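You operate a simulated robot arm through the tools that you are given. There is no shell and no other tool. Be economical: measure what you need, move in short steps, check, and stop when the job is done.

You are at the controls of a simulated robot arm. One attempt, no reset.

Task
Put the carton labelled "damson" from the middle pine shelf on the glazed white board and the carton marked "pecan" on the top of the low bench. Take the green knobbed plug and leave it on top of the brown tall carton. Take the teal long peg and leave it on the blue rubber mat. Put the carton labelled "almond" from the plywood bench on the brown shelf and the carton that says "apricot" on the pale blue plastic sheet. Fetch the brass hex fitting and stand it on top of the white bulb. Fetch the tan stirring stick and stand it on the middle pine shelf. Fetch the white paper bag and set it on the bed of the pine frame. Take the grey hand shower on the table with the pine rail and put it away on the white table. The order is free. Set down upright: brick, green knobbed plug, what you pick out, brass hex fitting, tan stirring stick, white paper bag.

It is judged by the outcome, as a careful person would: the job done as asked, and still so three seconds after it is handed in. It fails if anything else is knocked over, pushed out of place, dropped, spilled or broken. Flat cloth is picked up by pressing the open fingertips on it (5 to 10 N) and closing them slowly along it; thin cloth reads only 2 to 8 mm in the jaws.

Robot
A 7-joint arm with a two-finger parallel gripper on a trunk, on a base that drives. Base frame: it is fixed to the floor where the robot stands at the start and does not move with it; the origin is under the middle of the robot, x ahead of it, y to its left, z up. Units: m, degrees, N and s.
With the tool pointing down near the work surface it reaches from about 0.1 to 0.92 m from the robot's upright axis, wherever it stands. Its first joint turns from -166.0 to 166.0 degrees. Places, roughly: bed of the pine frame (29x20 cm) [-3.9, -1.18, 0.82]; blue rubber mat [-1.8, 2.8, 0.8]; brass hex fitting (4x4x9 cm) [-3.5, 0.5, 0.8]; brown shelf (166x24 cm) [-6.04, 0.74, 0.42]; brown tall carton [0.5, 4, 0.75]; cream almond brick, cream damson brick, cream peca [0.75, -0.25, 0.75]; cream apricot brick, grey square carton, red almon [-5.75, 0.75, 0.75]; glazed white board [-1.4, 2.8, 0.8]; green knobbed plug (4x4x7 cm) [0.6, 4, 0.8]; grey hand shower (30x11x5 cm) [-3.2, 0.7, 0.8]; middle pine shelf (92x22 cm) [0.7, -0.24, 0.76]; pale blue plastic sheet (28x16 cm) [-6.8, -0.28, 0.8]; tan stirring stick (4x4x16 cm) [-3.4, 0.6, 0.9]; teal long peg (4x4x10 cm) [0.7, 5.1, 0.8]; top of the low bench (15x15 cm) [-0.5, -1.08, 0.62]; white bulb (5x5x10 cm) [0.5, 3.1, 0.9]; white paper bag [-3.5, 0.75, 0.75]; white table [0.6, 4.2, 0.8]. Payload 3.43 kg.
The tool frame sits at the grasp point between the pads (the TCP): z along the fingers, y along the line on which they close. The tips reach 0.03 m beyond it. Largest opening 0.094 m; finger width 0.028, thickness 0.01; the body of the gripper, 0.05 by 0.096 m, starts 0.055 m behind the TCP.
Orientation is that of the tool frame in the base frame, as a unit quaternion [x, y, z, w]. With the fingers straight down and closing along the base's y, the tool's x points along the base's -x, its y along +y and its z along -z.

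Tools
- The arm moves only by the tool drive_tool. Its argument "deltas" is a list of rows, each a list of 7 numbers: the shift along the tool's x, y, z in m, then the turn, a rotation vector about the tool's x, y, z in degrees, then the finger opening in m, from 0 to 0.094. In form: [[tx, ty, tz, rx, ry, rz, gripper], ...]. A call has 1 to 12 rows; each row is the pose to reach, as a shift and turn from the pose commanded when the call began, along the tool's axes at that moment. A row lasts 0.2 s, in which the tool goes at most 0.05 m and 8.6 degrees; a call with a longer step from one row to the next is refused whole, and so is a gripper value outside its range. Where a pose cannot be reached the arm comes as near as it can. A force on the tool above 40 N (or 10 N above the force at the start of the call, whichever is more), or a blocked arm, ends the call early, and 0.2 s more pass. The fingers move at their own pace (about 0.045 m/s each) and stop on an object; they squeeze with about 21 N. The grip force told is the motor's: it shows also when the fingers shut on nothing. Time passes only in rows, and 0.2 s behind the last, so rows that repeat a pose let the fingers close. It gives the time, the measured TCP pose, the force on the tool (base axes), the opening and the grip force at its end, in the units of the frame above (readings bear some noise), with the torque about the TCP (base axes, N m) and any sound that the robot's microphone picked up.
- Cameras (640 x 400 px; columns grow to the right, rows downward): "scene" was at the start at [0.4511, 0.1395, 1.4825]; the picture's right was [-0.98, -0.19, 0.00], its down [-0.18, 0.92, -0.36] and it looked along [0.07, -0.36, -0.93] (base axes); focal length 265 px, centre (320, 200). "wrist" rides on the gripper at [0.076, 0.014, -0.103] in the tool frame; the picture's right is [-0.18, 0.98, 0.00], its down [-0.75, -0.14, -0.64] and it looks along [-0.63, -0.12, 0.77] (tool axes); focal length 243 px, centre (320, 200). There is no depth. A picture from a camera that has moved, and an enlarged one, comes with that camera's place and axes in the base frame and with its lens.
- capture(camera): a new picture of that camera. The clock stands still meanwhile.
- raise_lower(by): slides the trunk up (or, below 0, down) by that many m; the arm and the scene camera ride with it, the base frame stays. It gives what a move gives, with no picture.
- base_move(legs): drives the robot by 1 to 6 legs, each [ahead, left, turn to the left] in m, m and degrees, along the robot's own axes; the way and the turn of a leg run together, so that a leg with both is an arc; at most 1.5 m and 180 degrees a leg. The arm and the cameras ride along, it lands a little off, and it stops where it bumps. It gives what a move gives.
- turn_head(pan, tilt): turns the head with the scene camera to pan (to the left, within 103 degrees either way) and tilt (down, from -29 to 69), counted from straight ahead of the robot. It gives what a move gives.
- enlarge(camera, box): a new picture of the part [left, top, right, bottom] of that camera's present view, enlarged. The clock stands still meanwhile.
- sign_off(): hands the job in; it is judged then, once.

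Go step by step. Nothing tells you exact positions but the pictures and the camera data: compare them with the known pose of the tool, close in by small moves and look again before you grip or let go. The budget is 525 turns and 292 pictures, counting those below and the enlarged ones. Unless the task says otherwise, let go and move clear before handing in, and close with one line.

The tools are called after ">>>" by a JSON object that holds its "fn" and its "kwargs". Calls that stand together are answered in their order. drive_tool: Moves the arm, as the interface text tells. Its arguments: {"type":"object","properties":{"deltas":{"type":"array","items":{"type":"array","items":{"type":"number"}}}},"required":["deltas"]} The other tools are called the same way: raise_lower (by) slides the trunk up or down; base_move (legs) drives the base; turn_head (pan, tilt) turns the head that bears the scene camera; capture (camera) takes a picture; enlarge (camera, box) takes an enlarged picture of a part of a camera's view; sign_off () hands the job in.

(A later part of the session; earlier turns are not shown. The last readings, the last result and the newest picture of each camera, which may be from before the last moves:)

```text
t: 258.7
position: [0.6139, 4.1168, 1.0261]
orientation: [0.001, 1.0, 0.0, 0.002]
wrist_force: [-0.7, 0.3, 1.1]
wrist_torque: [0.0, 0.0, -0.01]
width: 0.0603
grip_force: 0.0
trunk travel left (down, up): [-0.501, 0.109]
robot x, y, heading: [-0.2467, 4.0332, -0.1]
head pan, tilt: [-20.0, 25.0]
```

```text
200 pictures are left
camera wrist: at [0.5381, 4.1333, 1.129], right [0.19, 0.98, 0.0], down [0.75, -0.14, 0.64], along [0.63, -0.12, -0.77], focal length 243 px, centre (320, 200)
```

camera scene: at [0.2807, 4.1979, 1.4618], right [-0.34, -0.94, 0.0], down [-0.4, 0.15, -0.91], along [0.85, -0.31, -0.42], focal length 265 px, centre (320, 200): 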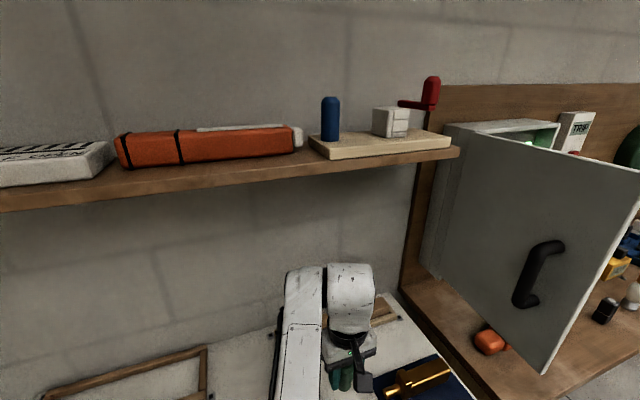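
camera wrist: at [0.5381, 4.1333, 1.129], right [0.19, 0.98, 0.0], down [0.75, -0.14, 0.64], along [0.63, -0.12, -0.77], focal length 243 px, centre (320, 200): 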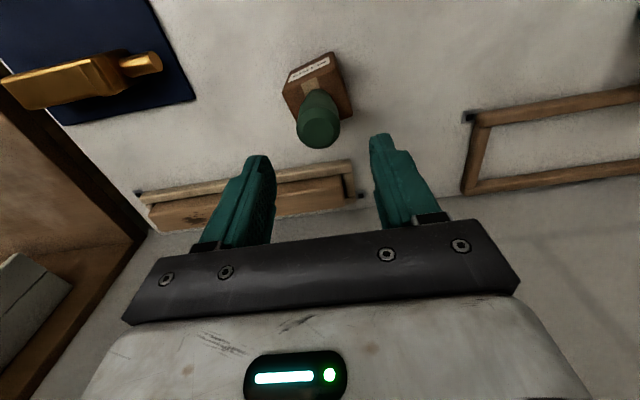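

The plug stands on the carton. Next is the teal peg further left: raise, back off, slide left.

>>> {"fn": "raise_lower", "kwargs": {"by": 0.1}}

>>> {"fn": "base_move", "kwargs": {"legs": [[-0.32, 0, 0], [0, 0.9, 0]]}}

>>> {"fn": "turn_head", "kwargs": {"pan": 0, "tilt": 40}}

>>> {"fn": "capture", "kwargs": {"camera": "scene"}}

```text
t: 260.0
position: [0.6148, 4.118, 1.124]
orientation: [0.002, 1.0, 0.0, 0.001]
wrist_force: [-0.6, 1.2, -0.1]
wrist_torque: [0.0, 0.04, 0.01]
width: 0.0598
grip_force: 0.1
trunk travel left (down, up): [-0.601, 0.009]
robot x, y, heading: [-0.2416, 4.0355, -0.0]
head pan, tilt: [-20.0, 25.0]
```

```text
t: 266.5
position: [0.3013, 5.0056, 1.125]
orientation: [0.005, 1.0, 0.001, 0.001]
wrist_force: [-0.2, -0.6, 0.1]
wrist_torque: [0.0, 0.0, 0.02]
width: 0.0599
grip_force: 0.0
trunk travel left (down, up): [-0.601, 0.009]
robot x, y, heading: [-0.5619, 4.933, -1.0]
head pan, tilt: [-20.0, 25.0]
```

```text
t: 267.3
position: [0.3007, 5.0073, 1.1256]
orientation: [0.006, 1.0, 0.0, 0.001]
wrist_force: [-0.1, -1.0, -0.4]
wrist_torque: [-0.03, 0.03, 0.02]
width: 0.06
grip_force: 0.1
trunk travel left (down, up): [-0.601, 0.009]
robot x, y, heading: [-0.5577, 4.9341, -0.7]
head pan, tilt: [0.0, 40.0]
```

```text
199 pictures are left
camera scene: at [-0.0334, 5.121, 1.5386], right [-0.01, -1.0, 0.0], down [-0.64, 0.01, -0.77], along [0.77, -0.01, -0.64], focal length 265 px, centre (320, 200)
```

scene: 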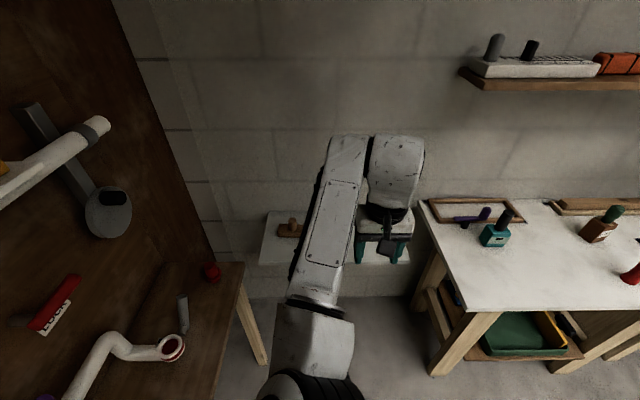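

>>> {"fn": "base_move", "kwargs": {"legs": [[0.25, 0, 0.8]]}}

>>> {"fn": "capture", "kwargs": {"camera": "wrist"}}

```text
t: 269.1
position: [0.5493, 5.0208, 1.1262]
orientation: [-0.002, 1.0, 0.001, 0.001]
wrist_force: [-0.5, -0.3, -0.3]
wrist_torque: [0.0, 0.01, -0.02]
width: 0.0598
grip_force: 0.0
trunk travel left (down, up): [-0.601, 0.009]
robot x, y, heading: [-0.3078, 4.9368, 0.1]
head pan, tilt: [0.0, 40.0]
```

```text
198 pictures are left
camera wrist: at [0.4743, 5.0359, 1.2287], right [0.18, 0.98, 0.0], down [0.75, -0.14, 0.64], along [0.63, -0.11, -0.77], focal length 243 px, centre (320, 200)
```

wrist: 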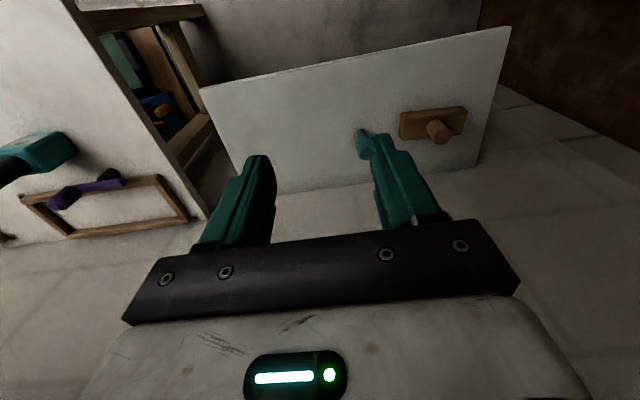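

The peg is at about (0.675, 5.068). I'll lower the trunk and move above it.

>>> {"fn": "raise_lower", "kwargs": {"by": -0.15}}

>>> {"fn": "drive_tool", "kwargs": {"deltas": [[-0.03, 0.02, 0, 0, 0, 0, 0.08], [-0.07, 0.035, 0, 0, 0, 0, 0.08], [-0.1, 0.046, 0, 0, 0, 0, 0.08], [-0.1, 0.046, 0, 0, 0, 0, 0.08]]}}

>>> {"fn": "capture", "kwargs": {"camera": "wrist"}}

```text
t: 270.9
position: [0.5518, 5.0204, 0.9763]
orientation: [-0.003, 1.0, 0.0, 0.001]
wrist_force: [0.3, -0.1, 0.3]
wrist_torque: [-0.01, 0.0, 0.0]
width: 0.06
grip_force: 0.2
trunk travel left (down, up): [-0.451, 0.159]
robot x, y, heading: [-0.3124, 4.9313, 0.5]
head pan, tilt: [0.0, 40.0]
```

```text
t: 271.9
position: [0.6506, 5.0691, 0.9775]
orientation: [-0.004, 1.0, 0.001, 0.001]
wrist_force: [1.1, 0.2, 0.2]
wrist_torque: [-0.01, -0.02, -0.01]
width: 0.0801
grip_force: 0.0
trunk travel left (down, up): [-0.451, 0.159]
robot x, y, heading: [-0.3057, 4.9336, 0.2]
head pan, tilt: [0.0, 40.0]
```

```text
197 pictures are left
camera wrist: at [0.574, 5.0831, 1.0807], right [0.18, 0.98, 0.0], down [0.75, -0.14, 0.64], along [0.63, -0.11, -0.77], focal length 243 px, centre (320, 200)
```

wrist: 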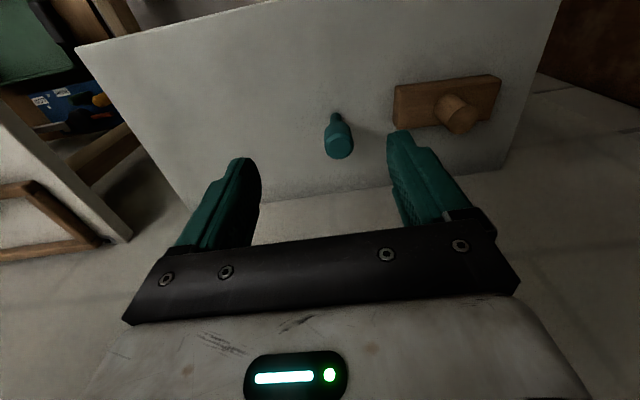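

>>> {"fn": "enlarge", "kwargs": {"camera": "wrist", "box": [300, 90, 380, 170]}}

>>> {"fn": "turn_head", "kwargs": {"pan": -25, "tilt": 40}}

>>> {"fn": "capture", "kwargs": {"camera": "scene"}}

```text
5.00 times, centred on (340, 130) of wrist
camera zoom: at [0.574, 5.0831, 1.0807], right [0.18, 0.98, 0.0], down [0.75, -0.14, 0.64], along [0.63, -0.11, -0.77], focal length 1213 px, centre (220, 550)
```

zoom: 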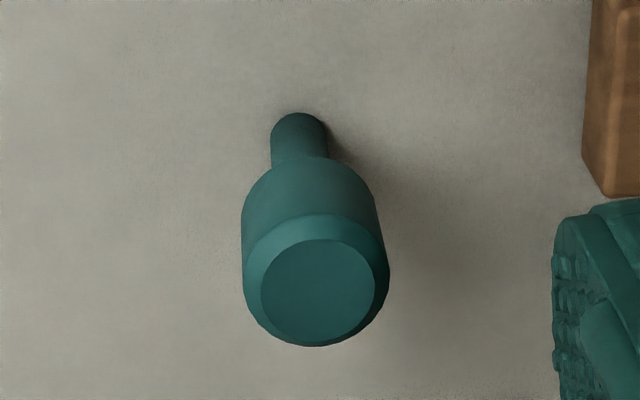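

```text
t: 272.8
position: [0.6509, 5.0688, 0.9776]
orientation: [-0.003, 1.0, -0.001, 0.001]
wrist_force: [-0.6, 0.7, -0.2]
wrist_torque: [0.03, -0.03, -0.03]
width: 0.0801
grip_force: 0.1
trunk travel left (down, up): [-0.451, 0.159]
robot x, y, heading: [-0.3131, 4.9342, 0.5]
head pan, tilt: [-25.0, 40.0]
```

```text
195 pictures are left
camera scene: at [0.2067, 5.094, 1.3886], right [-0.42, -0.91, 0.0], down [-0.58, 0.27, -0.77], along [0.7, -0.32, -0.64], focal length 265 px, centre (320, 200)
```

scene: 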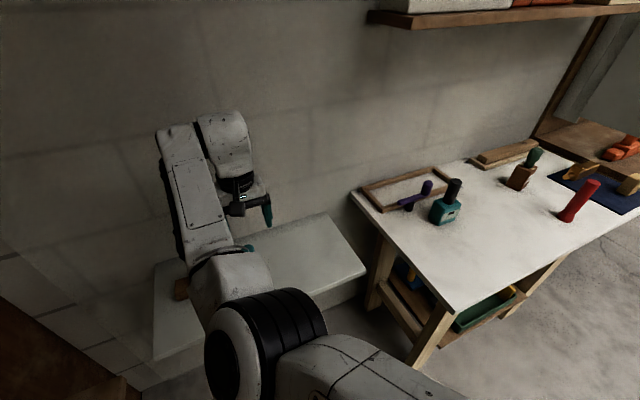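

This bench is lower (about 0.70); the peg's best fix is (0.72, 5.08), top about 0.81. I'll retract the arm slightly, drive 0.15 m closer, and look again lower down.

>>> {"fn": "drive_tool", "kwargs": {"deltas": [[0.04, 0, 0, 0, 0, 0, 0.08], [0.08, 0.007, 0, 0, 0, 0, 0.08], [0.08, 0.014, 0, 0, 0, 0, 0.08]]}}

>>> {"fn": "base_move", "kwargs": {"legs": [[0.15, 0, 0]]}}

>>> {"fn": "raise_lower", "kwargs": {"by": -0.1}}

>>> {"fn": "capture", "kwargs": {"camera": "wrist"}}

```text
t: 273.6
position: [0.5711, 5.0814, 0.9754]
orientation: [-0.004, 1.0, -0.001, 0.001]
wrist_force: [-0.6, -0.6, 0.2]
wrist_torque: [-0.03, 0.02, -0.01]
width: 0.0802
grip_force: 0.1
trunk travel left (down, up): [-0.451, 0.159]
robot x, y, heading: [-0.3127, 4.9332, 0.5]
head pan, tilt: [-25.0, 40.0]
```

```text
t: 274.9
position: [0.7184, 5.0852, 0.9749]
orientation: [-0.003, 1.0, 0.0, 0.001]
wrist_force: [-0.1, -0.1, 0.6]
wrist_torque: [0.02, -0.02, -0.04]
width: 0.0801
grip_force: 0.1
trunk travel left (down, up): [-0.451, 0.159]
robot x, y, heading: [-0.1617, 4.9301, 0.6]
head pan, tilt: [-25.0, 40.0]
```

```text
t: 276.3
position: [0.718, 5.0854, 0.8763]
orientation: [-0.005, 1.0, 0.0, 0.0]
wrist_force: [-0.9, 0.2, 0.1]
wrist_torque: [0.01, 0.0, 0.04]
width: 0.0799
grip_force: 0.0
trunk travel left (down, up): [-0.351, 0.259]
robot x, y, heading: [-0.1616, 4.931, 0.6]
head pan, tilt: [-25.0, 40.0]
```

```text
194 pictures are left
camera wrist: at [0.6418, 5.0997, 0.9786], right [0.18, 0.98, 0.0], down [0.75, -0.13, 0.64], along [0.63, -0.11, -0.77], focal length 243 px, centre (320, 200)
```

wrist: 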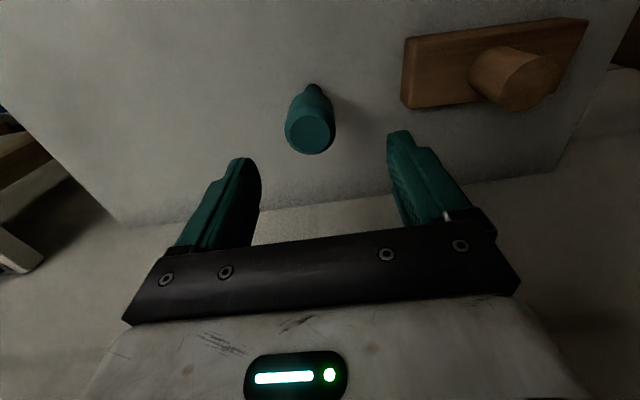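

>>> {"fn": "drive_tool", "kwargs": {"deltas": [[0.002, -0.004, 0.025, 0, 0, 0, 0.08], [0.002, -0.004, 0.045, 0, 0, 0, 0.08], [0.002, -0.004, 0.045, 0, 0, 0, 0.08]]}}

>>> {"fn": "capture", "kwargs": {"camera": "wrist"}}

```text
t: 277.1
position: [0.7152, 5.083, 0.8322]
orientation: [-0.004, 1.0, 0.0, 0.001]
wrist_force: [-0.6, -0.4, -0.8]
wrist_torque: [0.02, 0.04, 0.04]
width: 0.0798
grip_force: 0.1
trunk travel left (down, up): [-0.351, 0.259]
robot x, y, heading: [-0.1626, 4.9346, 0.3]
head pan, tilt: [-25.0, 40.0]
```

```text
193 pictures are left
camera wrist: at [0.6397, 5.0976, 0.9343], right [0.18, 0.98, 0.0], down [0.75, -0.13, 0.64], along [0.63, -0.11, -0.77], focal length 243 px, centre (320, 200)
```

wrist: 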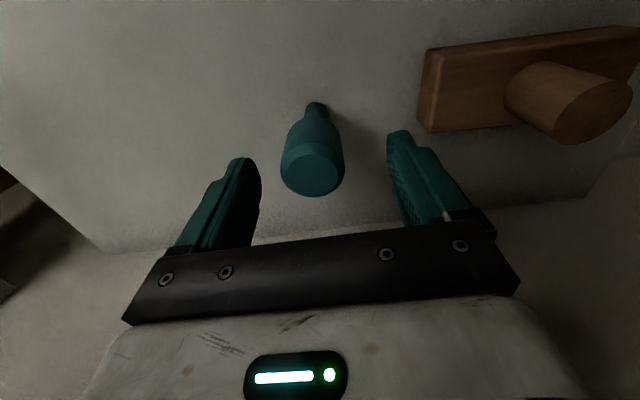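

>>> {"fn": "drive_tool", "kwargs": {"deltas": [[0, -0.002, 0.02, 0, 0, 0, 0.08], [0, -0.002, 0.04, 0, 0, 0, 0.08], [0, -0.002, 0.04, 0, 0, 0, 0.08], [0, -0.002, 0.04, 0, 0, 0, 0.015], [0, -0.002, 0.04, 0, 0, 0, 0.015], [0, -0.002, 0.04, 0, 0, 0, 0.015], [0, -0.002, 0.04, 0, 0, 0, 0.015], [0, -0.002, 0.04, 0, 0, 0, 0.015]]}}

>>> {"fn": "capture", "kwargs": {"camera": "wrist"}}

```text
t: 278.9
position: [0.7171, 5.0783, 0.7891]
orientation: [-0.004, 1.0, 0.001, 0.001]
wrist_force: [0.8, 0.3, -0.3]
wrist_torque: [-0.02, 0.01, 0.01]
width: 0.0359
grip_force: 21.1
trunk travel left (down, up): [-0.351, 0.259]
robot x, y, heading: [-0.1626, 4.9312, 0.5]
head pan, tilt: [-25.0, 40.0]
```

```text
192 pictures are left
camera wrist: at [0.6407, 5.0938, 0.8926], right [0.18, 0.98, 0.0], down [0.75, -0.13, 0.64], along [0.63, -0.11, -0.77], focal length 243 px, centre (320, 200)
```

wrist: 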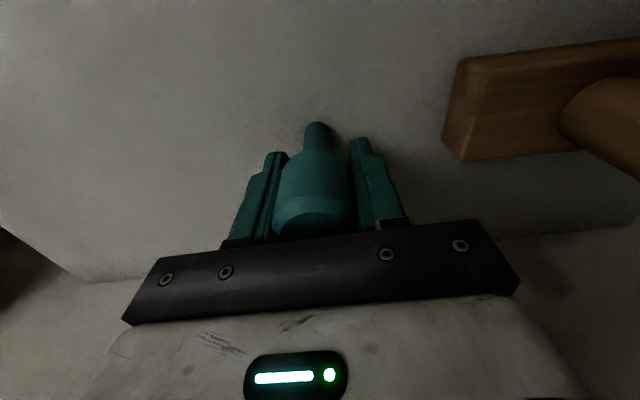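

The peg is held, 36 mm wide. I'll lift, retract the arm and back away.

>>> {"fn": "drive_tool", "kwargs": {"deltas": [[0, 0, -0.04, 0, 0, 0, 0.015], [0, 0, -0.08, 0, 0, 0, 0.015], [0.0, 0, -0.12, 0, 0, 0, 0.015], [0.045, 0, -0.13, 0, 0, 0, 0.015], [0.09, 0, -0.13, 0, 0, 0, 0.015], [0.135, 0, -0.13, 0, 0, 0, 0.015], [0.18, 0, -0.13, 0, 0, 0, 0.015], [0.225, 0, -0.13, 0, 0, 0, 0.015], [0.27, 0, -0.13, 0, 0, 0, 0.015], [0.3, 0, -0.13, 0, 0, 0, 0.015], [0.3, 0, -0.13, 0, 0, 0, 0.015]]}}

>>> {"fn": "raise_lower", "kwargs": {"by": 0.15}}

>>> {"fn": "base_move", "kwargs": {"legs": [[-0.3, 0, 0], [0, -1.45, 0], [0, -1.3, 0]]}}

```text
t: 281.3
position: [0.4126, 5.0792, 0.92]
orientation: [-0.005, 1.0, 0.0, 0.0]
wrist_force: [-0.8, 0.0, 0.1]
wrist_torque: [0.01, 0.0, 0.02]
width: 0.0361
grip_force: 21.1
trunk travel left (down, up): [-0.351, 0.259]
robot x, y, heading: [-0.1662, 4.9313, 0.4]
head pan, tilt: [-25.0, 40.0]
```

```text
t: 283.0
position: [0.4141, 5.0793, 1.0709]
orientation: [-0.004, 1.0, 0.0, 0.001]
wrist_force: [0.2, -0.9, 0.4]
wrist_torque: [-0.03, 0.0, -0.01]
width: 0.0363
grip_force: 21.2
trunk travel left (down, up): [-0.501, 0.109]
robot x, y, heading: [-0.1606, 4.9334, 0.1]
head pan, tilt: [-25.0, 40.0]
```

```text
t: 297.9
position: [0.1499, 2.3307, 1.0694]
orientation: [-0.002, 1.0, 0.0, 0.002]
wrist_force: [0.9, -0.4, -0.1]
wrist_torque: [-0.02, 0.0, -0.02]
width: 0.036
grip_force: 21.6
trunk travel left (down, up): [-0.501, 0.109]
robot x, y, heading: [-0.4289, 2.1857, 0.5]
head pan, tilt: [-25.0, 40.0]
```

>>> {"fn": "base_move", "kwargs": {"legs": [[0, -0.28, 0], [0, 0, 90], [0, 1.3, 0]]}}

>>> {"fn": "turn_head", "kwargs": {"pan": 0, "tilt": 45}}

>>> {"fn": "capture", "kwargs": {"camera": "scene"}}

```text
t: 309.9
position: [-1.8586, 2.4609, 1.0686]
orientation: [0.709, -0.705, 0.0, -0.001]
wrist_force: [0.5, 0.5, -0.6]
wrist_torque: [-0.02, 0.01, 0.01]
width: 0.0361
grip_force: 21.4
trunk travel left (down, up): [-0.501, 0.109]
robot x, y, heading: [-1.7124, 1.8829, 90.2]
head pan, tilt: [-25.0, 40.0]
```

```text
t: 310.8
position: [-1.8598, 2.461, 1.0703]
orientation: [0.709, -0.705, -0.002, -0.001]
wrist_force: [0.9, 0.4, -0.2]
wrist_torque: [0.02, 0.0, 0.0]
width: 0.036
grip_force: 21.5
trunk travel left (down, up): [-0.501, 0.109]
robot x, y, heading: [-1.7178, 1.8837, 90.4]
head pan, tilt: [0.0, 45.0]
```

```text
191 pictures are left
camera scene: at [-1.9154, 2.4059, 1.4313], right [1.0, 0.0, 0.0], down [0.0, -0.71, -0.71], along [0.0, 0.71, -0.71], focal length 265 px, centre (320, 200)
```

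scene: 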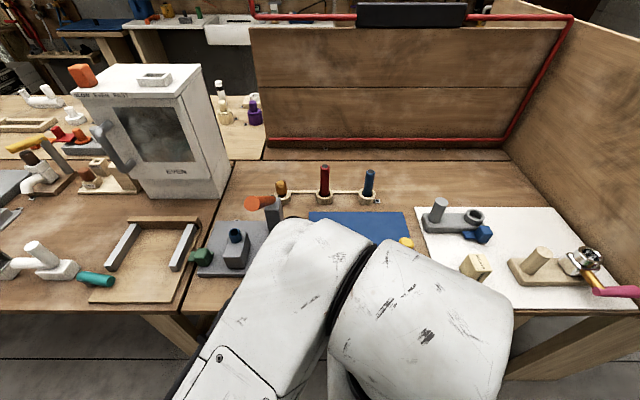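

The mat spans about x -1.95 to -1.65 and y 2.69 to 2.98, and its back-centre near (-1.85, 2.87) is free. I'll drive 0.18 m closer and extend over it.

>>> {"fn": "base_move", "kwargs": {"legs": [[0.18, 0, 0]]}}

>>> {"fn": "drive_tool", "kwargs": {"deltas": [[-0.04, 0, 0, 0, 0, 0, 0.015], [-0.08, 0, 0, 0, 0, 0, 0.015], [-0.12, 0, 0.01, 0, 0, 0, 0.015], [-0.16, 0, 0.03, 0, 0, 0, 0.015], [-0.2, 0, 0.05, 0, 0, 0, 0.015], [-0.215, 0, 0.08, 0, 0, 0, 0.015], [-0.215, 0, 0.08, 0, 0, 0, 0.015]]}}

>>> {"fn": "capture", "kwargs": {"camera": "wrist"}}

>>> {"fn": "turn_head", "kwargs": {"pan": -40, "tilt": 50}}

>>> {"fn": "capture", "kwargs": {"camera": "scene"}}

```text
t: 312.3
position: [-1.8611, 2.6412, 1.0703]
orientation: [0.709, -0.706, 0.0, 0.0]
wrist_force: [-0.9, -0.5, 0.7]
wrist_torque: [-0.01, 0.0, 0.01]
width: 0.0361
grip_force: 21.0
trunk travel left (down, up): [-0.501, 0.109]
robot x, y, heading: [-1.7115, 2.0671, 90.2]
head pan, tilt: [0.0, 45.0]
```

```text
t: 313.9
position: [-1.8616, 2.8574, 0.9881]
orientation: [0.709, -0.706, 0.0, 0.0]
wrist_force: [-0.3, 0.0, -0.6]
wrist_torque: [0.02, 0.02, 0.02]
width: 0.0362
grip_force: 20.7
trunk travel left (down, up): [-0.501, 0.109]
robot x, y, heading: [-1.7152, 2.0666, 90.4]
head pan, tilt: [0.0, 45.0]
```

```text
190 pictures are left
camera wrist: at [-1.8759, 2.782, 1.0912], right [-0.98, 0.18, 0.0], down [0.14, 0.75, 0.64], along [0.12, 0.63, -0.77], focal length 243 px, centre (320, 200)
```

wrist: 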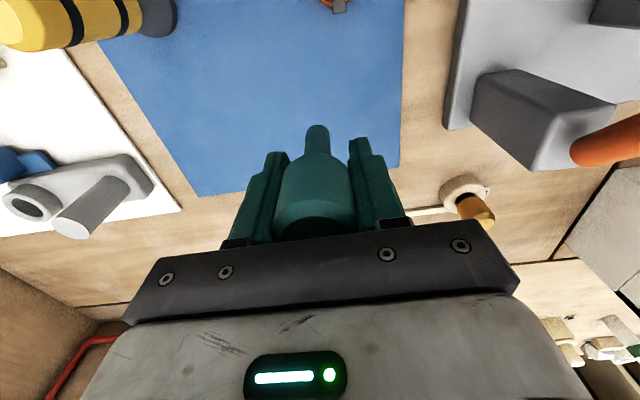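

```text
t: 314.9
position: [-1.8608, 2.856, 0.9876]
orientation: [0.709, -0.706, -0.001, -0.001]
wrist_force: [0.1, 0.4, -0.6]
wrist_torque: [0.01, -0.01, 0.0]
width: 0.0361
grip_force: 21.1
trunk travel left (down, up): [-0.501, 0.109]
robot x, y, heading: [-1.7173, 2.065, 90.3]
head pan, tilt: [-40.0, 50.0]
```

```text
189 pictures are left
camera scene: at [-1.8669, 2.5647, 1.4244], right [0.77, -0.64, 0.0], down [-0.49, -0.59, -0.64], along [0.41, 0.49, -0.77], focal length 265 px, centre (320, 200)
```

scene: 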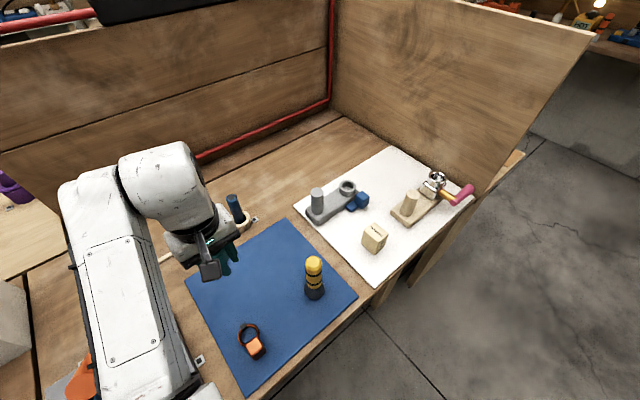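

The peg is inside the mat with about 9 cm margin, and clear of the sticks behind. Descending.

>>> {"fn": "drive_tool", "kwargs": {"deltas": [[0, 0, 0.03, 0, 0, 0, 0.015], [0, 0, 0.06, 0, 0, 0, 0.015], [0, 0, 0.088, 0, 0, 0, 0.015], [0, 0, 0.088, 0, 0, 0, 0.015]]}}

>>> {"fn": "drive_tool", "kwargs": {"deltas": [[0, 0, 0.003, 0, 0, 0, 0.015], [0, 0, 0.006, 0, 0, 0, 0.015], [0, 0, 0.006, 0, 0, 0, 0.015]]}}

>>> {"fn": "capture", "kwargs": {"camera": "wrist"}}

```text
t: 315.9
position: [-1.8614, 2.8555, 0.9022]
orientation: [0.709, -0.705, -0.001, 0.0]
wrist_force: [0.4, -1.0, -0.2]
wrist_torque: [-0.06, 0.01, 0.01]
width: 0.0362
grip_force: 21.3
trunk travel left (down, up): [-0.501, 0.109]
robot x, y, heading: [-1.7187, 2.0635, 90.3]
head pan, tilt: [-40.0, 50.0]
```

```text
t: 316.7
position: [-1.862, 2.856, 0.8954]
orientation: [0.709, -0.705, -0.001, 0.0]
wrist_force: [-0.1, 0.4, -1.0]
wrist_torque: [-0.01, 0.02, -0.01]
width: 0.036
grip_force: 21.1
trunk travel left (down, up): [-0.501, 0.109]
robot x, y, heading: [-1.7167, 2.0658, 90.2]
head pan, tilt: [-40.0, 50.0]
```

```text
188 pictures are left
camera wrist: at [-1.8756, 2.7809, 0.9995], right [-0.98, 0.18, 0.0], down [0.14, 0.75, 0.64], along [0.12, 0.63, -0.77], focal length 243 px, centre (320, 200)
```

wrist: 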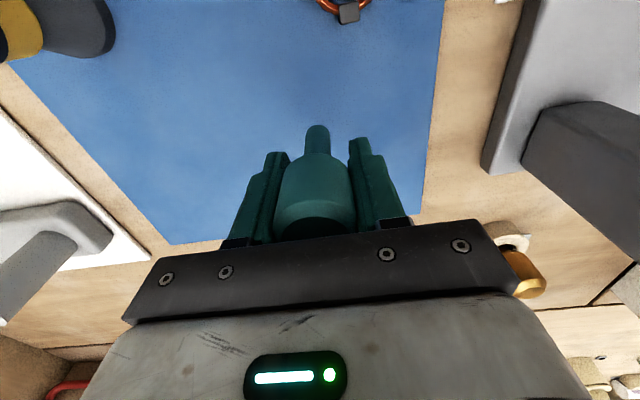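

>>> {"fn": "drive_tool", "kwargs": {"deltas": [[0, 0, 0.004, 0, 0, 0, 0.015], [0, 0, 0.008, 0, 0, 0, 0.015], [0, 0, 0.008, 0, 0, 0, 0.015]]}}

>>> {"fn": "drive_tool", "kwargs": {"deltas": [[0, 0, 0.002, 0, 0, 0, 0.015], [0, 0, 0.004, 0, 0, 0, 0.015], [0, 0, 0.004, 0, 0, 0, 0.015]]}}

```text
t: 317.5
position: [-1.8621, 2.8566, 0.8867]
orientation: [0.709, -0.705, -0.001, 0.0]
wrist_force: [-0.1, 0.7, -1.0]
wrist_torque: [-0.02, 0.0, 0.02]
width: 0.0361
grip_force: 20.9
trunk travel left (down, up): [-0.501, 0.109]
robot x, y, heading: [-1.7189, 2.0666, 90.3]
head pan, tilt: [-40.0, 50.0]
```

```text
t: 318.3
position: [-1.863, 2.857, 0.8838]
orientation: [0.709, -0.705, 0.0, -0.001]
wrist_force: [0.2, 0.3, -0.1]
wrist_torque: [0.01, 0.01, -0.01]
width: 0.0361
grip_force: 21.3
trunk travel left (down, up): [-0.501, 0.109]
robot x, y, heading: [-1.717, 2.0648, 90.5]
head pan, tilt: [-40.0, 50.0]
```

>>> {"fn": "drive_tool", "kwargs": {"deltas": [[0, 0, 0.002, 0, 0, 0, 0.015], [0, 0, 0.004, 0, 0, 0, 0.015], [0, 0, 0.004, 0, 0, 0, 0.015]]}}

>>> {"fn": "drive_tool", "kwargs": {"deltas": [[0, 0, 0.002, 0, 0, 0, 0.015], [0, 0, 0.004, 0, 0, 0, 0.015], [0, 0, 0.004, 0, 0, 0, 0.015]]}}

>>> {"fn": "capture", "kwargs": {"camera": "wrist"}}

```text
t: 319.1
position: [-1.8628, 2.8564, 0.8805]
orientation: [0.709, -0.706, -0.001, 0.0]
wrist_force: [0.0, 0.2, -1.0]
wrist_torque: [-0.01, 0.01, 0.02]
width: 0.0362
grip_force: 21.0
trunk travel left (down, up): [-0.501, 0.109]
robot x, y, heading: [-1.7147, 2.0668, 90.2]
head pan, tilt: [-40.0, 50.0]
```

```text
t: 319.9
position: [-1.8611, 2.8566, 0.8765]
orientation: [0.709, -0.705, -0.001, -0.001]
wrist_force: [-0.4, 0.0, -0.7]
wrist_torque: [-0.03, -0.01, 0.02]
width: 0.0361
grip_force: 20.6
trunk travel left (down, up): [-0.501, 0.109]
robot x, y, heading: [-1.7159, 2.0657, 90.5]
head pan, tilt: [-40.0, 50.0]
```

```text
187 pictures are left
camera wrist: at [-1.8755, 2.7817, 0.9799], right [-0.98, 0.18, 0.0], down [0.14, 0.75, 0.64], along [0.12, 0.63, -0.77], focal length 243 px, centre (320, 200)
```

wrist: 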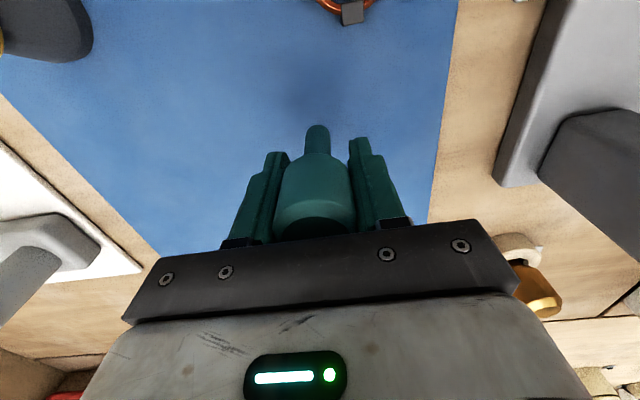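

>>> {"fn": "drive_tool", "kwargs": {"deltas": [[0, 0, 0.002, 0, 0, 0, 0.015], [0, 0, 0.004, 0, 0, 0, 0.015], [0, 0, 0.004, 0, 0, 0, 0.015]]}}

>>> {"fn": "drive_tool", "kwargs": {"deltas": [[0, 0, 0.002, 0, 0, 0, 0.015], [0, 0, 0.004, 0, 0, 0, 0.015], [0, 0, 0.004, 0, 0, 0, 0.015]]}}

>>> {"fn": "capture", "kwargs": {"camera": "wrist"}}

```text
t: 320.7
position: [-1.861, 2.8574, 0.873]
orientation: [0.709, -0.705, 0.0, -0.001]
wrist_force: [-0.6, -0.2, 1.0]
wrist_torque: [0.01, -0.02, -0.03]
width: 0.0362
grip_force: 21.4
trunk travel left (down, up): [-0.501, 0.109]
robot x, y, heading: [-1.7153, 2.061, 90.3]
head pan, tilt: [-40.0, 50.0]
```

```text
t: 321.5
position: [-1.8607, 2.8569, 0.8693]
orientation: [0.709, -0.705, 0.0, -0.001]
wrist_force: [0.7, 0.2, -0.7]
wrist_torque: [-0.01, -0.02, 0.01]
width: 0.036
grip_force: 20.8
trunk travel left (down, up): [-0.501, 0.109]
robot x, y, heading: [-1.7176, 2.0648, 90.1]
head pan, tilt: [-40.0, 50.0]
```

```text
186 pictures are left
camera wrist: at [-1.8753, 2.7815, 0.9718], right [-0.98, 0.18, 0.0], down [0.14, 0.75, 0.64], along [0.12, 0.63, -0.77], focal length 243 px, centre (320, 200)
```

wrist: 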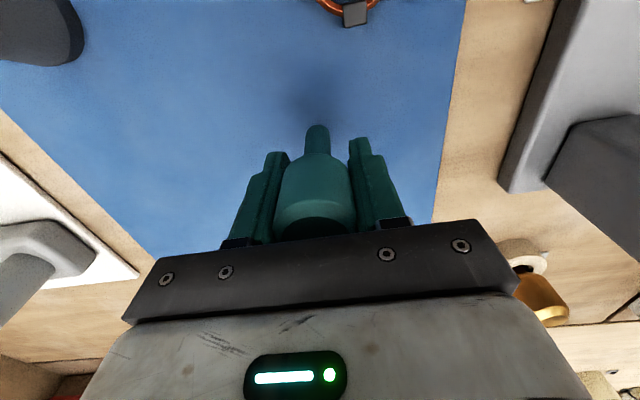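

>>> {"fn": "drive_tool", "kwargs": {"deltas": [[0, 0, 0.003, 0, 0, 0, 0.015], [0, 0, 0.006, 0, 0, 0, 0.015], [0, 0, 0.006, 0, 0, 0, 0.015]]}}

>>> {"fn": "drive_tool", "kwargs": {"deltas": [[0, 0, 0.002, 0, 0, 0, 0.015], [0, 0, 0.003, 0, 0, 0, 0.015], [0, 0, 0.003, 0, 0, 0, 0.015]]}}

>>> {"fn": "enlarge", "kwargs": {"camera": "wrist", "box": [240, 60, 400, 160]}}

```text
t: 322.3
position: [-1.8624, 2.8564, 0.8624]
orientation: [0.709, -0.705, 0.001, -0.001]
wrist_force: [-0.8, -0.4, -1.6]
wrist_torque: [-0.02, -0.01, 0.02]
width: 0.0361
grip_force: 20.4
trunk travel left (down, up): [-0.501, 0.109]
robot x, y, heading: [-1.7126, 2.0661, 90.4]
head pan, tilt: [-40.0, 50.0]
```

```text
t: 323.1
position: [-1.861, 2.8571, 0.8595]
orientation: [0.709, -0.705, 0.0, -0.001]
wrist_force: [-0.5, 1.1, 0.4]
wrist_torque: [-0.01, 0.02, 0.01]
width: 0.036
grip_force: 20.5
trunk travel left (down, up): [-0.501, 0.109]
robot x, y, heading: [-1.7137, 2.0657, 90.4]
head pan, tilt: [-40.0, 50.0]
```

```text
4.00 times, centred on (320, 110) of wrist
camera zoom: at [-1.8752, 2.7811, 0.9622], right [-0.98, 0.18, 0.0], down [0.14, 0.75, 0.64], along [0.12, 0.63, -0.77], focal length 970 px, centre (320, 560)
```

zoom: 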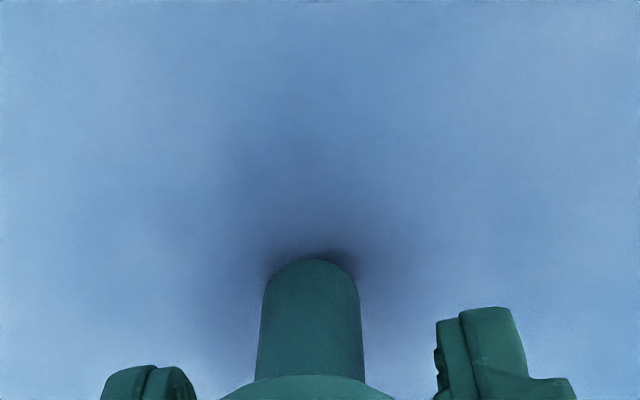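

>>> {"fn": "drive_tool", "kwargs": {"deltas": [[0, 0, 0.002, 0, 0, 0, 0.015], [0, 0, 0.003, 0, 0, 0, 0.015], [0, 0, 0.003, 0, 0, 0, 0.015]]}}

>>> {"fn": "drive_tool", "kwargs": {"deltas": [[0, 0, 0.001, 0, 0, 0, 0.015], [0, 0, 0.002, 0, 0, 0, 0.015], [0, 0, 0.002, 0, 0, 0, 0.015]]}}

```text
t: 323.9
position: [-1.8612, 2.8562, 0.8562]
orientation: [0.708, -0.706, -0.001, -0.001]
wrist_force: [-0.5, 0.1, -0.2]
wrist_torque: [0.01, -0.01, 0.0]
width: 0.0361
grip_force: 20.5
trunk travel left (down, up): [-0.501, 0.109]
robot x, y, heading: [-1.7178, 2.0672, 90.0]
head pan, tilt: [-40.0, 50.0]
```

```text
t: 324.7
position: [-1.8617, 2.8561, 0.8549]
orientation: [0.709, -0.705, -0.001, -0.001]
wrist_force: [-0.5, -4.5, 8.9]
wrist_torque: [-0.27, 0.0, 0.05]
width: 0.036
grip_force: 21.3
trunk travel left (down, up): [-0.501, 0.109]
robot x, y, heading: [-1.7141, 2.067, 90.1]
head pan, tilt: [-40.0, 50.0]
```

Contact at z 0.855. Releasing and rising.

>>> {"fn": "drive_tool", "kwargs": {"deltas": [[0, 0, -0.001, 0, 0, 0, 0.045], [0, 0, -0.001, 0, 0, 0, 0.07], [0, 0, -0.001, 0, 0, 0, 0.07], [0, 0, -0.02, 0, 0, 0, 0.07], [0, 0, -0.06, 0, 0, 0, 0.07], [0, 0, -0.1, 0, 0, 0, 0.07], [0, 0, -0.14, 0, 0, 0, 0.07], [0.04, 0, -0.16, 0, 0, 0, 0.07], [0.08, 0, -0.17, 0, 0, 0, 0.07], [0.12, 0, -0.18, 0, 0, 0, 0.07], [0.16, 0, -0.18, 0, 0, 0, 0.07], [0.2, 0, -0.18, 0, 0, 0, 0.07]]}}

>>> {"fn": "capture", "kwargs": {"camera": "wrist"}}

```text
t: 327.3
position: [-1.861, 2.6563, 1.0335]
orientation: [0.709, -0.705, -0.001, -0.002]
wrist_force: [0.3, 0.1, -0.8]
wrist_torque: [-0.01, 0.0, -0.02]
width: 0.0698
grip_force: 0.0
trunk travel left (down, up): [-0.501, 0.109]
robot x, y, heading: [-1.7149, 2.062, 90.3]
head pan, tilt: [-40.0, 50.0]
```

```text
184 pictures are left
camera wrist: at [-1.875, 2.5811, 1.1367], right [-0.98, 0.18, 0.0], down [0.14, 0.75, 0.64], along [0.12, 0.63, -0.77], focal length 243 px, centre (320, 200)
```

wrist: 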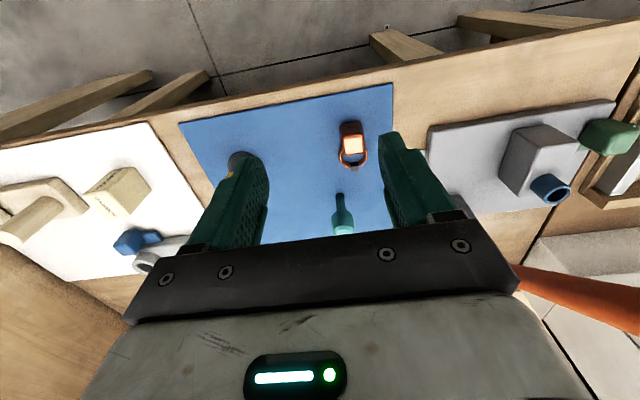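

The peg stands on the mat. Next I'll get the hand shower: retract, turn west, and drive round to the far table as before.

>>> {"fn": "drive_tool", "kwargs": {"deltas": [[0.04, 0, 0, 0, 0, 0, 0.07], [0.08, -0.02, 0, 0, 0, 0, 0.07], [0.12, -0.05, 0, 0, 0, 0, 0.07], [0.15, -0.09, 0, 0, 0, 0, 0.07], [0.15, -0.12, 0, 0, 0, 0, 0.07]]}}

>>> {"fn": "base_move", "kwargs": {"legs": [[-0.16, 0, 0], [0, 0, 90], [1.45, 0, 0], [1.25, 0, 0]]}}

```text
t: 328.5
position: [-1.8297, 2.5671, 1.0329]
orientation: [0.709, -0.705, 0.0, -0.002]
wrist_force: [0.8, 0.0, 0.5]
wrist_torque: [0.02, 0.0, 0.0]
width: 0.0699
grip_force: 0.0
out of reach, approached as far as the arm can: row 3, 4, 5
trunk travel left (down, up): [-0.501, 0.109]
robot x, y, heading: [-1.7183, 2.063, 90.4]
head pan, tilt: [-40.0, 50.0]
```

```text
t: 346.5
position: [-4.8742, 1.5573, 1.0319]
orientation: [0.999, 0.035, -0.001, -0.001]
wrist_force: [-0.8, 0.2, 0.5]
wrist_torque: [0.02, 0.02, 0.0]
width: 0.0698
grip_force: 0.0
trunk travel left (down, up): [-0.501, 0.109]
robot x, y, heading: [-4.3793, 1.6974, -176.2]
head pan, tilt: [-40.0, 50.0]
```

>>> {"fn": "base_move", "kwargs": {"legs": [[0, 0, 86.2], [1.05, -0.02, 0], [1.05, 0, 0], [0, 0, 90]]}}

```text
t: 364.6
position: [-3.9198, -0.3136, 1.0323]
orientation: [-0.015, 1.0, 0.0, 0.001]
wrist_force: [0.8, -0.7, 0.2]
wrist_torque: [-0.03, -0.01, -0.02]
width: 0.07
grip_force: 0.1
trunk travel left (down, up): [-0.501, 0.109]
robot x, y, heading: [-4.4195, -0.4388, 1.8]
head pan, tilt: [-40.0, 50.0]
```

>>> {"fn": "base_move", "kwargs": {"legs": [[1.22, 0.0, 0], [0, 0, 88]]}}

>>> {"fn": "turn_head", "kwargs": {"pan": 0, "tilt": 50}}

>>> {"fn": "capture", "kwargs": {"camera": "scene"}}

```text
t: 374.7
position: [-3.2681, 0.0989, 1.0334]
orientation: [-0.703, 0.712, 0.0, 0.002]
wrist_force: [-0.5, 0.2, 0.5]
wrist_torque: [-0.01, -0.02, 0.0]
width: 0.0699
grip_force: 0.1
trunk travel left (down, up): [-0.501, 0.109]
robot x, y, heading: [-3.1655, -0.4042, 89.4]
head pan, tilt: [-40.0, 50.0]
```

```text
t: 375.7
position: [-3.268, 0.0982, 1.0317]
orientation: [-0.703, 0.711, 0.0, 0.001]
wrist_force: [-0.9, 0.2, -0.3]
wrist_torque: [-0.01, 0.03, -0.01]
width: 0.0701
grip_force: 0.0
trunk travel left (down, up): [-0.501, 0.109]
robot x, y, heading: [-3.1659, -0.4094, 89.4]
head pan, tilt: [0.0, 50.0]
```

```text
183 pictures are left
camera scene: at [-3.3556, 0.1153, 1.4244], right [1.0, -0.01, 0.0], down [-0.01, -0.77, -0.64], along [0.01, 0.64, -0.77], focal length 265 px, centre (320, 200)
```

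scene: 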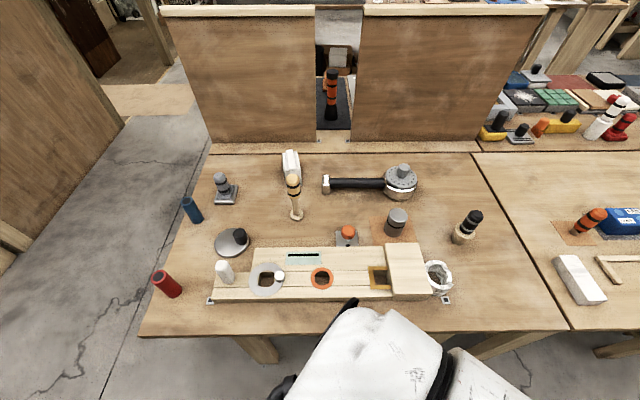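

The shower's handle runs along y of about 0.68, from x -3.33 to its head junction at -3.135. I'll drive in and rotate the tool 90° so the fingers close across the handle.

>>> {"fn": "base_move", "kwargs": {"legs": [[0.27, 0, 0.6]]}}

>>> {"fn": "drive_tool", "kwargs": {"deltas": [[0, 0, 0, 0, 0, 8.5, 0.07], [-0.02, -0.02, 0, 0, 0, 17, 0.07], [-0.05, -0.04, 0, 0, 0, 25.5, 0.07], [-0.08, -0.06, 0, 0, 0, 34, 0.07], [-0.11, -0.08, 0, 0, 0, 42.5, 0.07], [-0.14, -0.1, 0, 0, 0, 51, 0.07], [-0.17, -0.1, 0, 0, 0, 59.5, 0.07], [-0.2, -0.1, 0, 0, 0, 68, 0.07], [-0.22, -0.1, 0, 0, 0, 76, 0.07], [-0.23, -0.1, 0, 0, 0, 84, 0.07], [-0.23, -0.1, 0, 0, 0, 90, 0.07], [-0.23, -0.1, 0, 0, 0, 90, 0.07]]}}

>>> {"fn": "capture", "kwargs": {"camera": "wrist"}}

```text
t: 377.7
position: [-3.2781, 0.3729, 1.0316]
orientation: [0.71, -0.705, 0.0, -0.001]
wrist_force: [-0.2, 0.0, 0.9]
wrist_torque: [0.03, 0.02, 0.01]
width: 0.0697
grip_force: 0.1
trunk travel left (down, up): [-0.501, 0.109]
robot x, y, heading: [-3.1612, -0.1297, 90.6]
head pan, tilt: [0.0, 50.0]
```

```text
t: 380.3
position: [-3.1801, 0.6031, 1.0332]
orientation: [-0.002, 1.0, 0.001, 0.001]
wrist_force: [0.2, -0.6, 0.2]
wrist_torque: [0.04, 0.01, 0.02]
width: 0.07
grip_force: 0.1
trunk travel left (down, up): [-0.501, 0.109]
robot x, y, heading: [-3.1663, -0.1291, 90.3]
head pan, tilt: [0.0, 50.0]
```

```text
182 pictures are left
camera wrist: at [-3.2565, 0.6178, 1.1363], right [0.18, 0.98, 0.0], down [0.75, -0.14, 0.64], along [0.63, -0.11, -0.77], focal length 243 px, centre (320, 200)
```

wrist: 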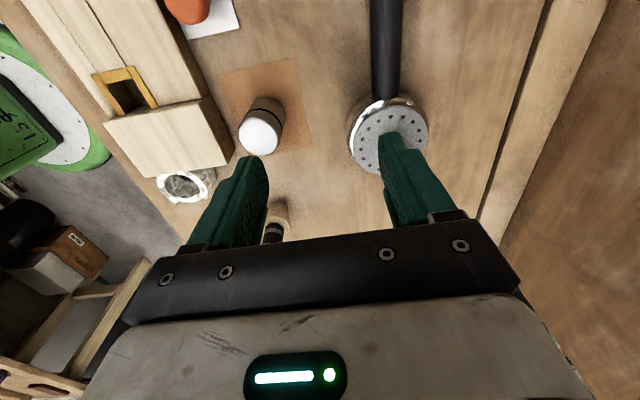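

>>> {"fn": "drive_tool", "kwargs": {"deltas": [[-0.003, 0.04, 0, 0, 0, 0, 0.07], [-0.005, 0.078, 0, 0, 0, 0, 0.07], [-0.005, 0.078, 0.04, 0, 0, 0, 0.07], [-0.005, 0.078, 0.08, 0, 0, 0, 0.07], [-0.005, 0.078, 0.12, 0, 0, 0, 0.07], [-0.005, 0.078, 0.15, 0, 0, 0, 0.07], [-0.005, 0.078, 0.15, 0, 0, 0, 0.07]]}}

>>> {"fn": "capture", "kwargs": {"camera": "wrist"}}

>>> {"fn": "capture", "kwargs": {"camera": "scene"}}

```text
t: 381.9
position: [-3.1778, 0.685, 0.8844]
orientation: [-0.004, 1.0, 0.001, 0.001]
wrist_force: [0.2, 0.0, 0.5]
wrist_torque: [-0.05, -0.01, -0.01]
width: 0.0699
grip_force: 0.1
trunk travel left (down, up): [-0.501, 0.109]
robot x, y, heading: [-3.1654, -0.1306, 90.7]
head pan, tilt: [0.0, 50.0]
```

```text
181 pictures are left
camera wrist: at [-3.2538, 0.6994, 0.9878], right [0.18, 0.98, 0.0], down [0.75, -0.14, 0.64], along [0.63, -0.11, -0.77], focal length 243 px, centre (320, 200)
```

wrist: 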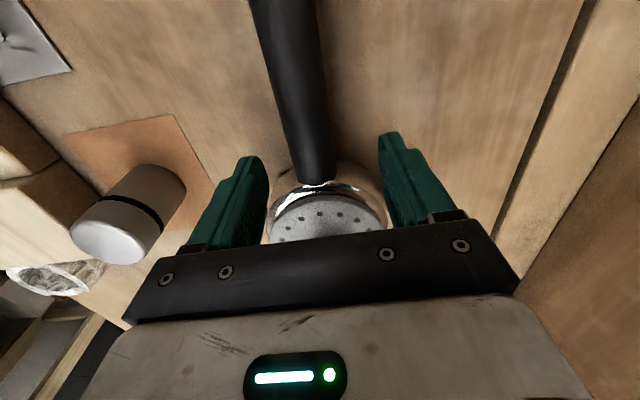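

```text
180 pictures are left
camera scene: at [-3.3646, 0.3881, 1.4244], right [1.0, 0.01, 0.0], down [0.0, -0.77, -0.64], along [0.0, 0.64, -0.77], focal length 265 px, centre (320, 200)
```

scene: 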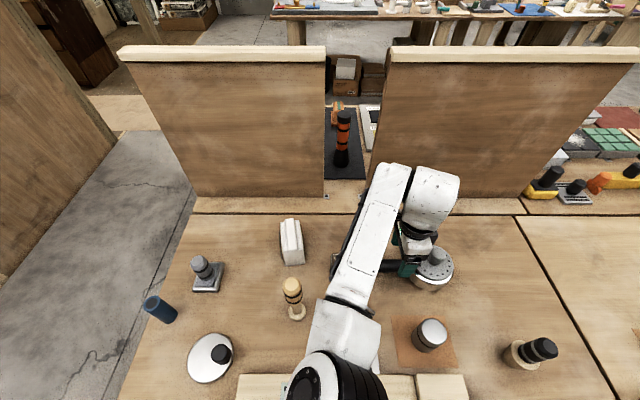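

>>> {"fn": "drive_tool", "kwargs": {"deltas": [[0.007, -0.007, 0.02, 0, 0, 0, 0.07], [0.007, -0.007, 0.04, 0, 0, 0, 0.07], [0.007, -0.007, 0.052, 0, 0, 0, 0.07], [0.007, -0.007, 0.052, 0, 0, 0, 0.07]]}}

>>> {"fn": "capture", "kwargs": {"camera": "wrist"}}

```text
t: 382.9
position: [-3.185, 0.6756, 0.8337]
orientation: [-0.002, 1.0, 0.001, 0.001]
wrist_force: [0.5, 0.0, -0.1]
wrist_torque: [0.01, 0.02, -0.02]
width: 0.0699
grip_force: 0.1
trunk travel left (down, up): [-0.501, 0.109]
robot x, y, heading: [-3.1668, -0.1288, 90.4]
head pan, tilt: [0.0, 50.0]
```

```text
179 pictures are left
camera wrist: at [-3.2613, 0.6907, 0.936], right [0.18, 0.98, 0.0], down [0.75, -0.14, 0.64], along [0.63, -0.11, -0.77], focal length 243 px, centre (320, 200)
```

wrist: 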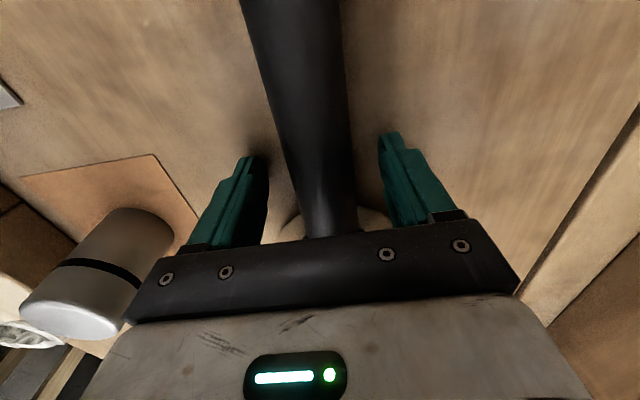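

>>> {"fn": "drive_tool", "kwargs": {"deltas": [[0, 0, 0, 0, 0, 0, 0.01], [0, 0, 0, 0, 0, 0, 0.01], [0, 0, 0, 0, 0, 0, 0.01], [0, 0, 0, 0, 0, 0, 0.01], [0, 0, -0.01, 0, 0, 0, 0.01], [0, 0, -0.02, 0, 0, 0, 0.01], [0, 0, -0.02, 0, 0, 0, 0.01]]}}

>>> {"fn": "capture", "kwargs": {"camera": "wrist"}}

>>> {"fn": "enlarge", "kwargs": {"camera": "scene", "box": [320, 210, 480, 310]}}

```text
t: 384.5
position: [-3.1825, 0.6747, 0.8536]
orientation: [-0.004, 1.0, 0.001, 0.001]
wrist_force: [-0.3, 0.1, -3.3]
wrist_torque: [0.01, 0.12, 0.01]
width: 0.0361
grip_force: 21.5
trunk travel left (down, up): [-0.501, 0.109]
robot x, y, heading: [-3.1636, -0.1308, 90.3]
head pan, tilt: [0.0, 50.0]
```

```text
178 pictures are left
camera wrist: at [-3.2594, 0.6904, 0.9568], right [0.18, 0.98, 0.0], down [0.75, -0.14, 0.64], along [0.63, -0.11, -0.77], focal length 243 px, centre (320, 200)
```

wrist: 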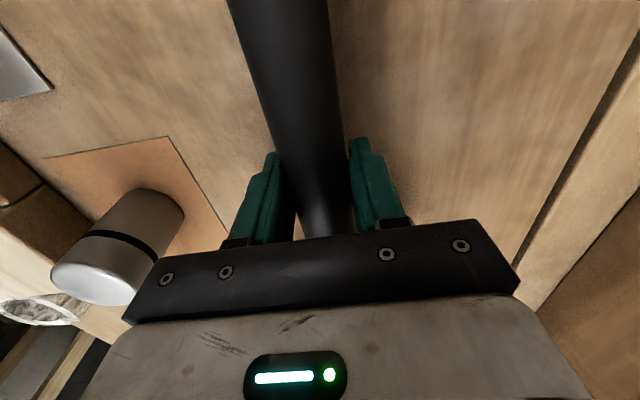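

```text
4.00 times, centred on (400, 260) of scene
camera zoom: at [-3.3647, 0.3881, 1.4244], right [1.0, 0.01, 0.0], down [0.0, -0.77, -0.64], along [0.0, 0.64, -0.77], focal length 1060 px, centre (0, -40)
```

zoom: 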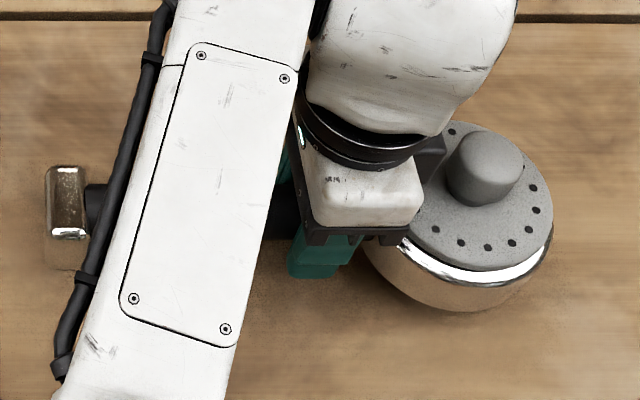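

The shower is lifted level. I'll raise it well clear of everything, then back off and turn east.

>>> {"fn": "drive_tool", "kwargs": {"deltas": [[0, 0, -0.04, 0, 0, 0, 0.01], [0, 0, -0.08, 0, 0, 0, 0.01], [0, 0, -0.12, 0, 0, 0, 0.01], [0, 0, -0.15, 0, 0, 0, 0.01], [0, -0.03, -0.15, 0, 0, 0, 0.01], [0, -0.07, -0.15, 0, 0, 0, 0.01], [0, -0.11, -0.15, 0, 0, 0, 0.01], [0, -0.15, -0.15, 0, 0, 0, 0.01], [0, -0.15, -0.15, 0, 0, 0, 0.01]]}}

>>> {"fn": "raise_lower", "kwargs": {"by": 0.08}}

>>> {"fn": "base_move", "kwargs": {"legs": [[-0.29, 0, 0], [0, 0, -91]]}}

>>> {"fn": "turn_head", "kwargs": {"pan": 0, "tilt": 35}}

>>> {"fn": "capture", "kwargs": {"camera": "scene"}}

```text
t: 386.5
position: [-3.1789, 0.5255, 1.0008]
orientation: [-0.004, 1.0, 0.002, 0.0]
wrist_force: [-0.5, 0.1, -3.0]
wrist_torque: [0.01, 0.16, -0.04]
width: 0.0361
grip_force: 20.9
trunk travel left (down, up): [-0.501, 0.109]
robot x, y, heading: [-3.1624, -0.1293, 90.5]
head pan, tilt: [0.0, 50.0]
```

```text
t: 387.6
position: [-3.1793, 0.5266, 1.08]
orientation: [-0.004, 1.0, 0.001, -0.001]
wrist_force: [0.1, -0.3, -3.0]
wrist_torque: [0.01, 0.08, -0.02]
width: 0.0358
grip_force: 21.0
trunk travel left (down, up): [-0.581, 0.029]
robot x, y, heading: [-3.1622, -0.1324, 90.3]
head pan, tilt: [0.0, 50.0]
```

```text
t: 393.5
position: [-2.5089, -0.4193, 1.0799]
orientation: [0.718, 0.697, 0.001, 0.001]
wrist_force: [0.8, 0.5, -2.7]
wrist_torque: [0.1, 0.01, -0.01]
width: 0.0362
grip_force: 20.7
trunk travel left (down, up): [-0.581, 0.029]
robot x, y, heading: [-3.1627, -0.4011, -2.1]
head pan, tilt: [0.0, 50.0]
```

```text
t: 394.3
position: [-2.5095, -0.4197, 1.0803]
orientation: [0.717, 0.697, 0.001, 0.001]
wrist_force: [-0.8, -0.7, -3.4]
wrist_torque: [0.1, -0.04, -0.01]
width: 0.0363
grip_force: 21.3
trunk travel left (down, up): [-0.581, 0.029]
robot x, y, heading: [-3.1625, -0.4119, -1.7]
head pan, tilt: [0.0, 35.0]
```

```text
176 pictures are left
camera scene: at [-2.6291, -0.2317, 1.526], right [-0.03, -1.0, 0.0], down [-0.57, 0.02, -0.82], along [0.82, -0.03, -0.57], focal length 265 px, centre (320, 200)
```

scene: 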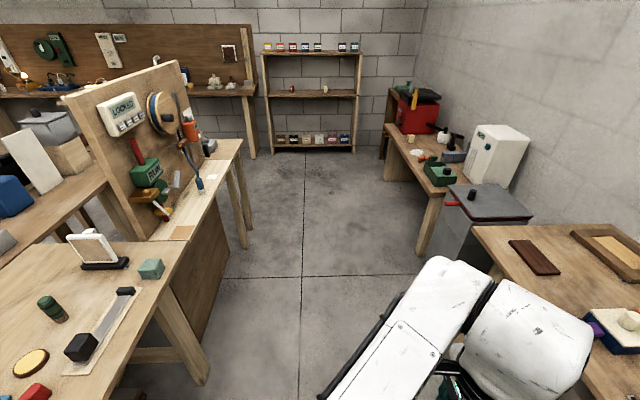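

The corridor is clear. Driving east and then north to the white table.

>>> {"fn": "base_move", "kwargs": {"legs": [[1.45, 0.03, 1.9], [1.3, 0.0, 0]]}}

>>> {"fn": "base_move", "kwargs": {"legs": [[0, 0, 90]]}}

```text
t: 407.5
position: [0.2059, -0.2802, 1.0808]
orientation: [0.686, 0.727, 0.001, 0.001]
wrist_force: [0.0, -0.7, -3.4]
wrist_torque: [0.13, 0.0, 0.02]
width: 0.0361
grip_force: 20.6
trunk travel left (down, up): [-0.581, 0.029]
robot x, y, heading: [-0.4482, -0.3308, 3.4]
head pan, tilt: [0.0, 35.0]
```

```text
t: 411.8
position: [-0.5192, 0.3229, 1.0811]
orientation: [-0.048, 0.999, 0.0, 0.0]
wrist_force: [-0.1, -0.3, -3.7]
wrist_torque: [-0.01, 0.11, 0.01]
width: 0.0361
grip_force: 21.3
trunk travel left (down, up): [-0.581, 0.029]
robot x, y, heading: [-0.447, -0.3282, 95.5]
head pan, tilt: [0.0, 35.0]
```

>>> {"fn": "base_move", "kwargs": {"legs": [[0, 0, -6], [1.4, -0.1, 0], [1.4, 0, 0]]}}

```text
t: 425.8
position: [-0.2659, 3.0997, 1.0801]
orientation: [0.015, 1.0, 0.001, 0.0]
wrist_force: [0.2, 0.4, -3.0]
wrist_torque: [-0.01, 0.13, 0.0]
width: 0.0361
grip_force: 21.2
trunk travel left (down, up): [-0.581, 0.029]
robot x, y, heading: [-0.2779, 2.4456, 88.1]
head pan, tilt: [0.0, 35.0]
```

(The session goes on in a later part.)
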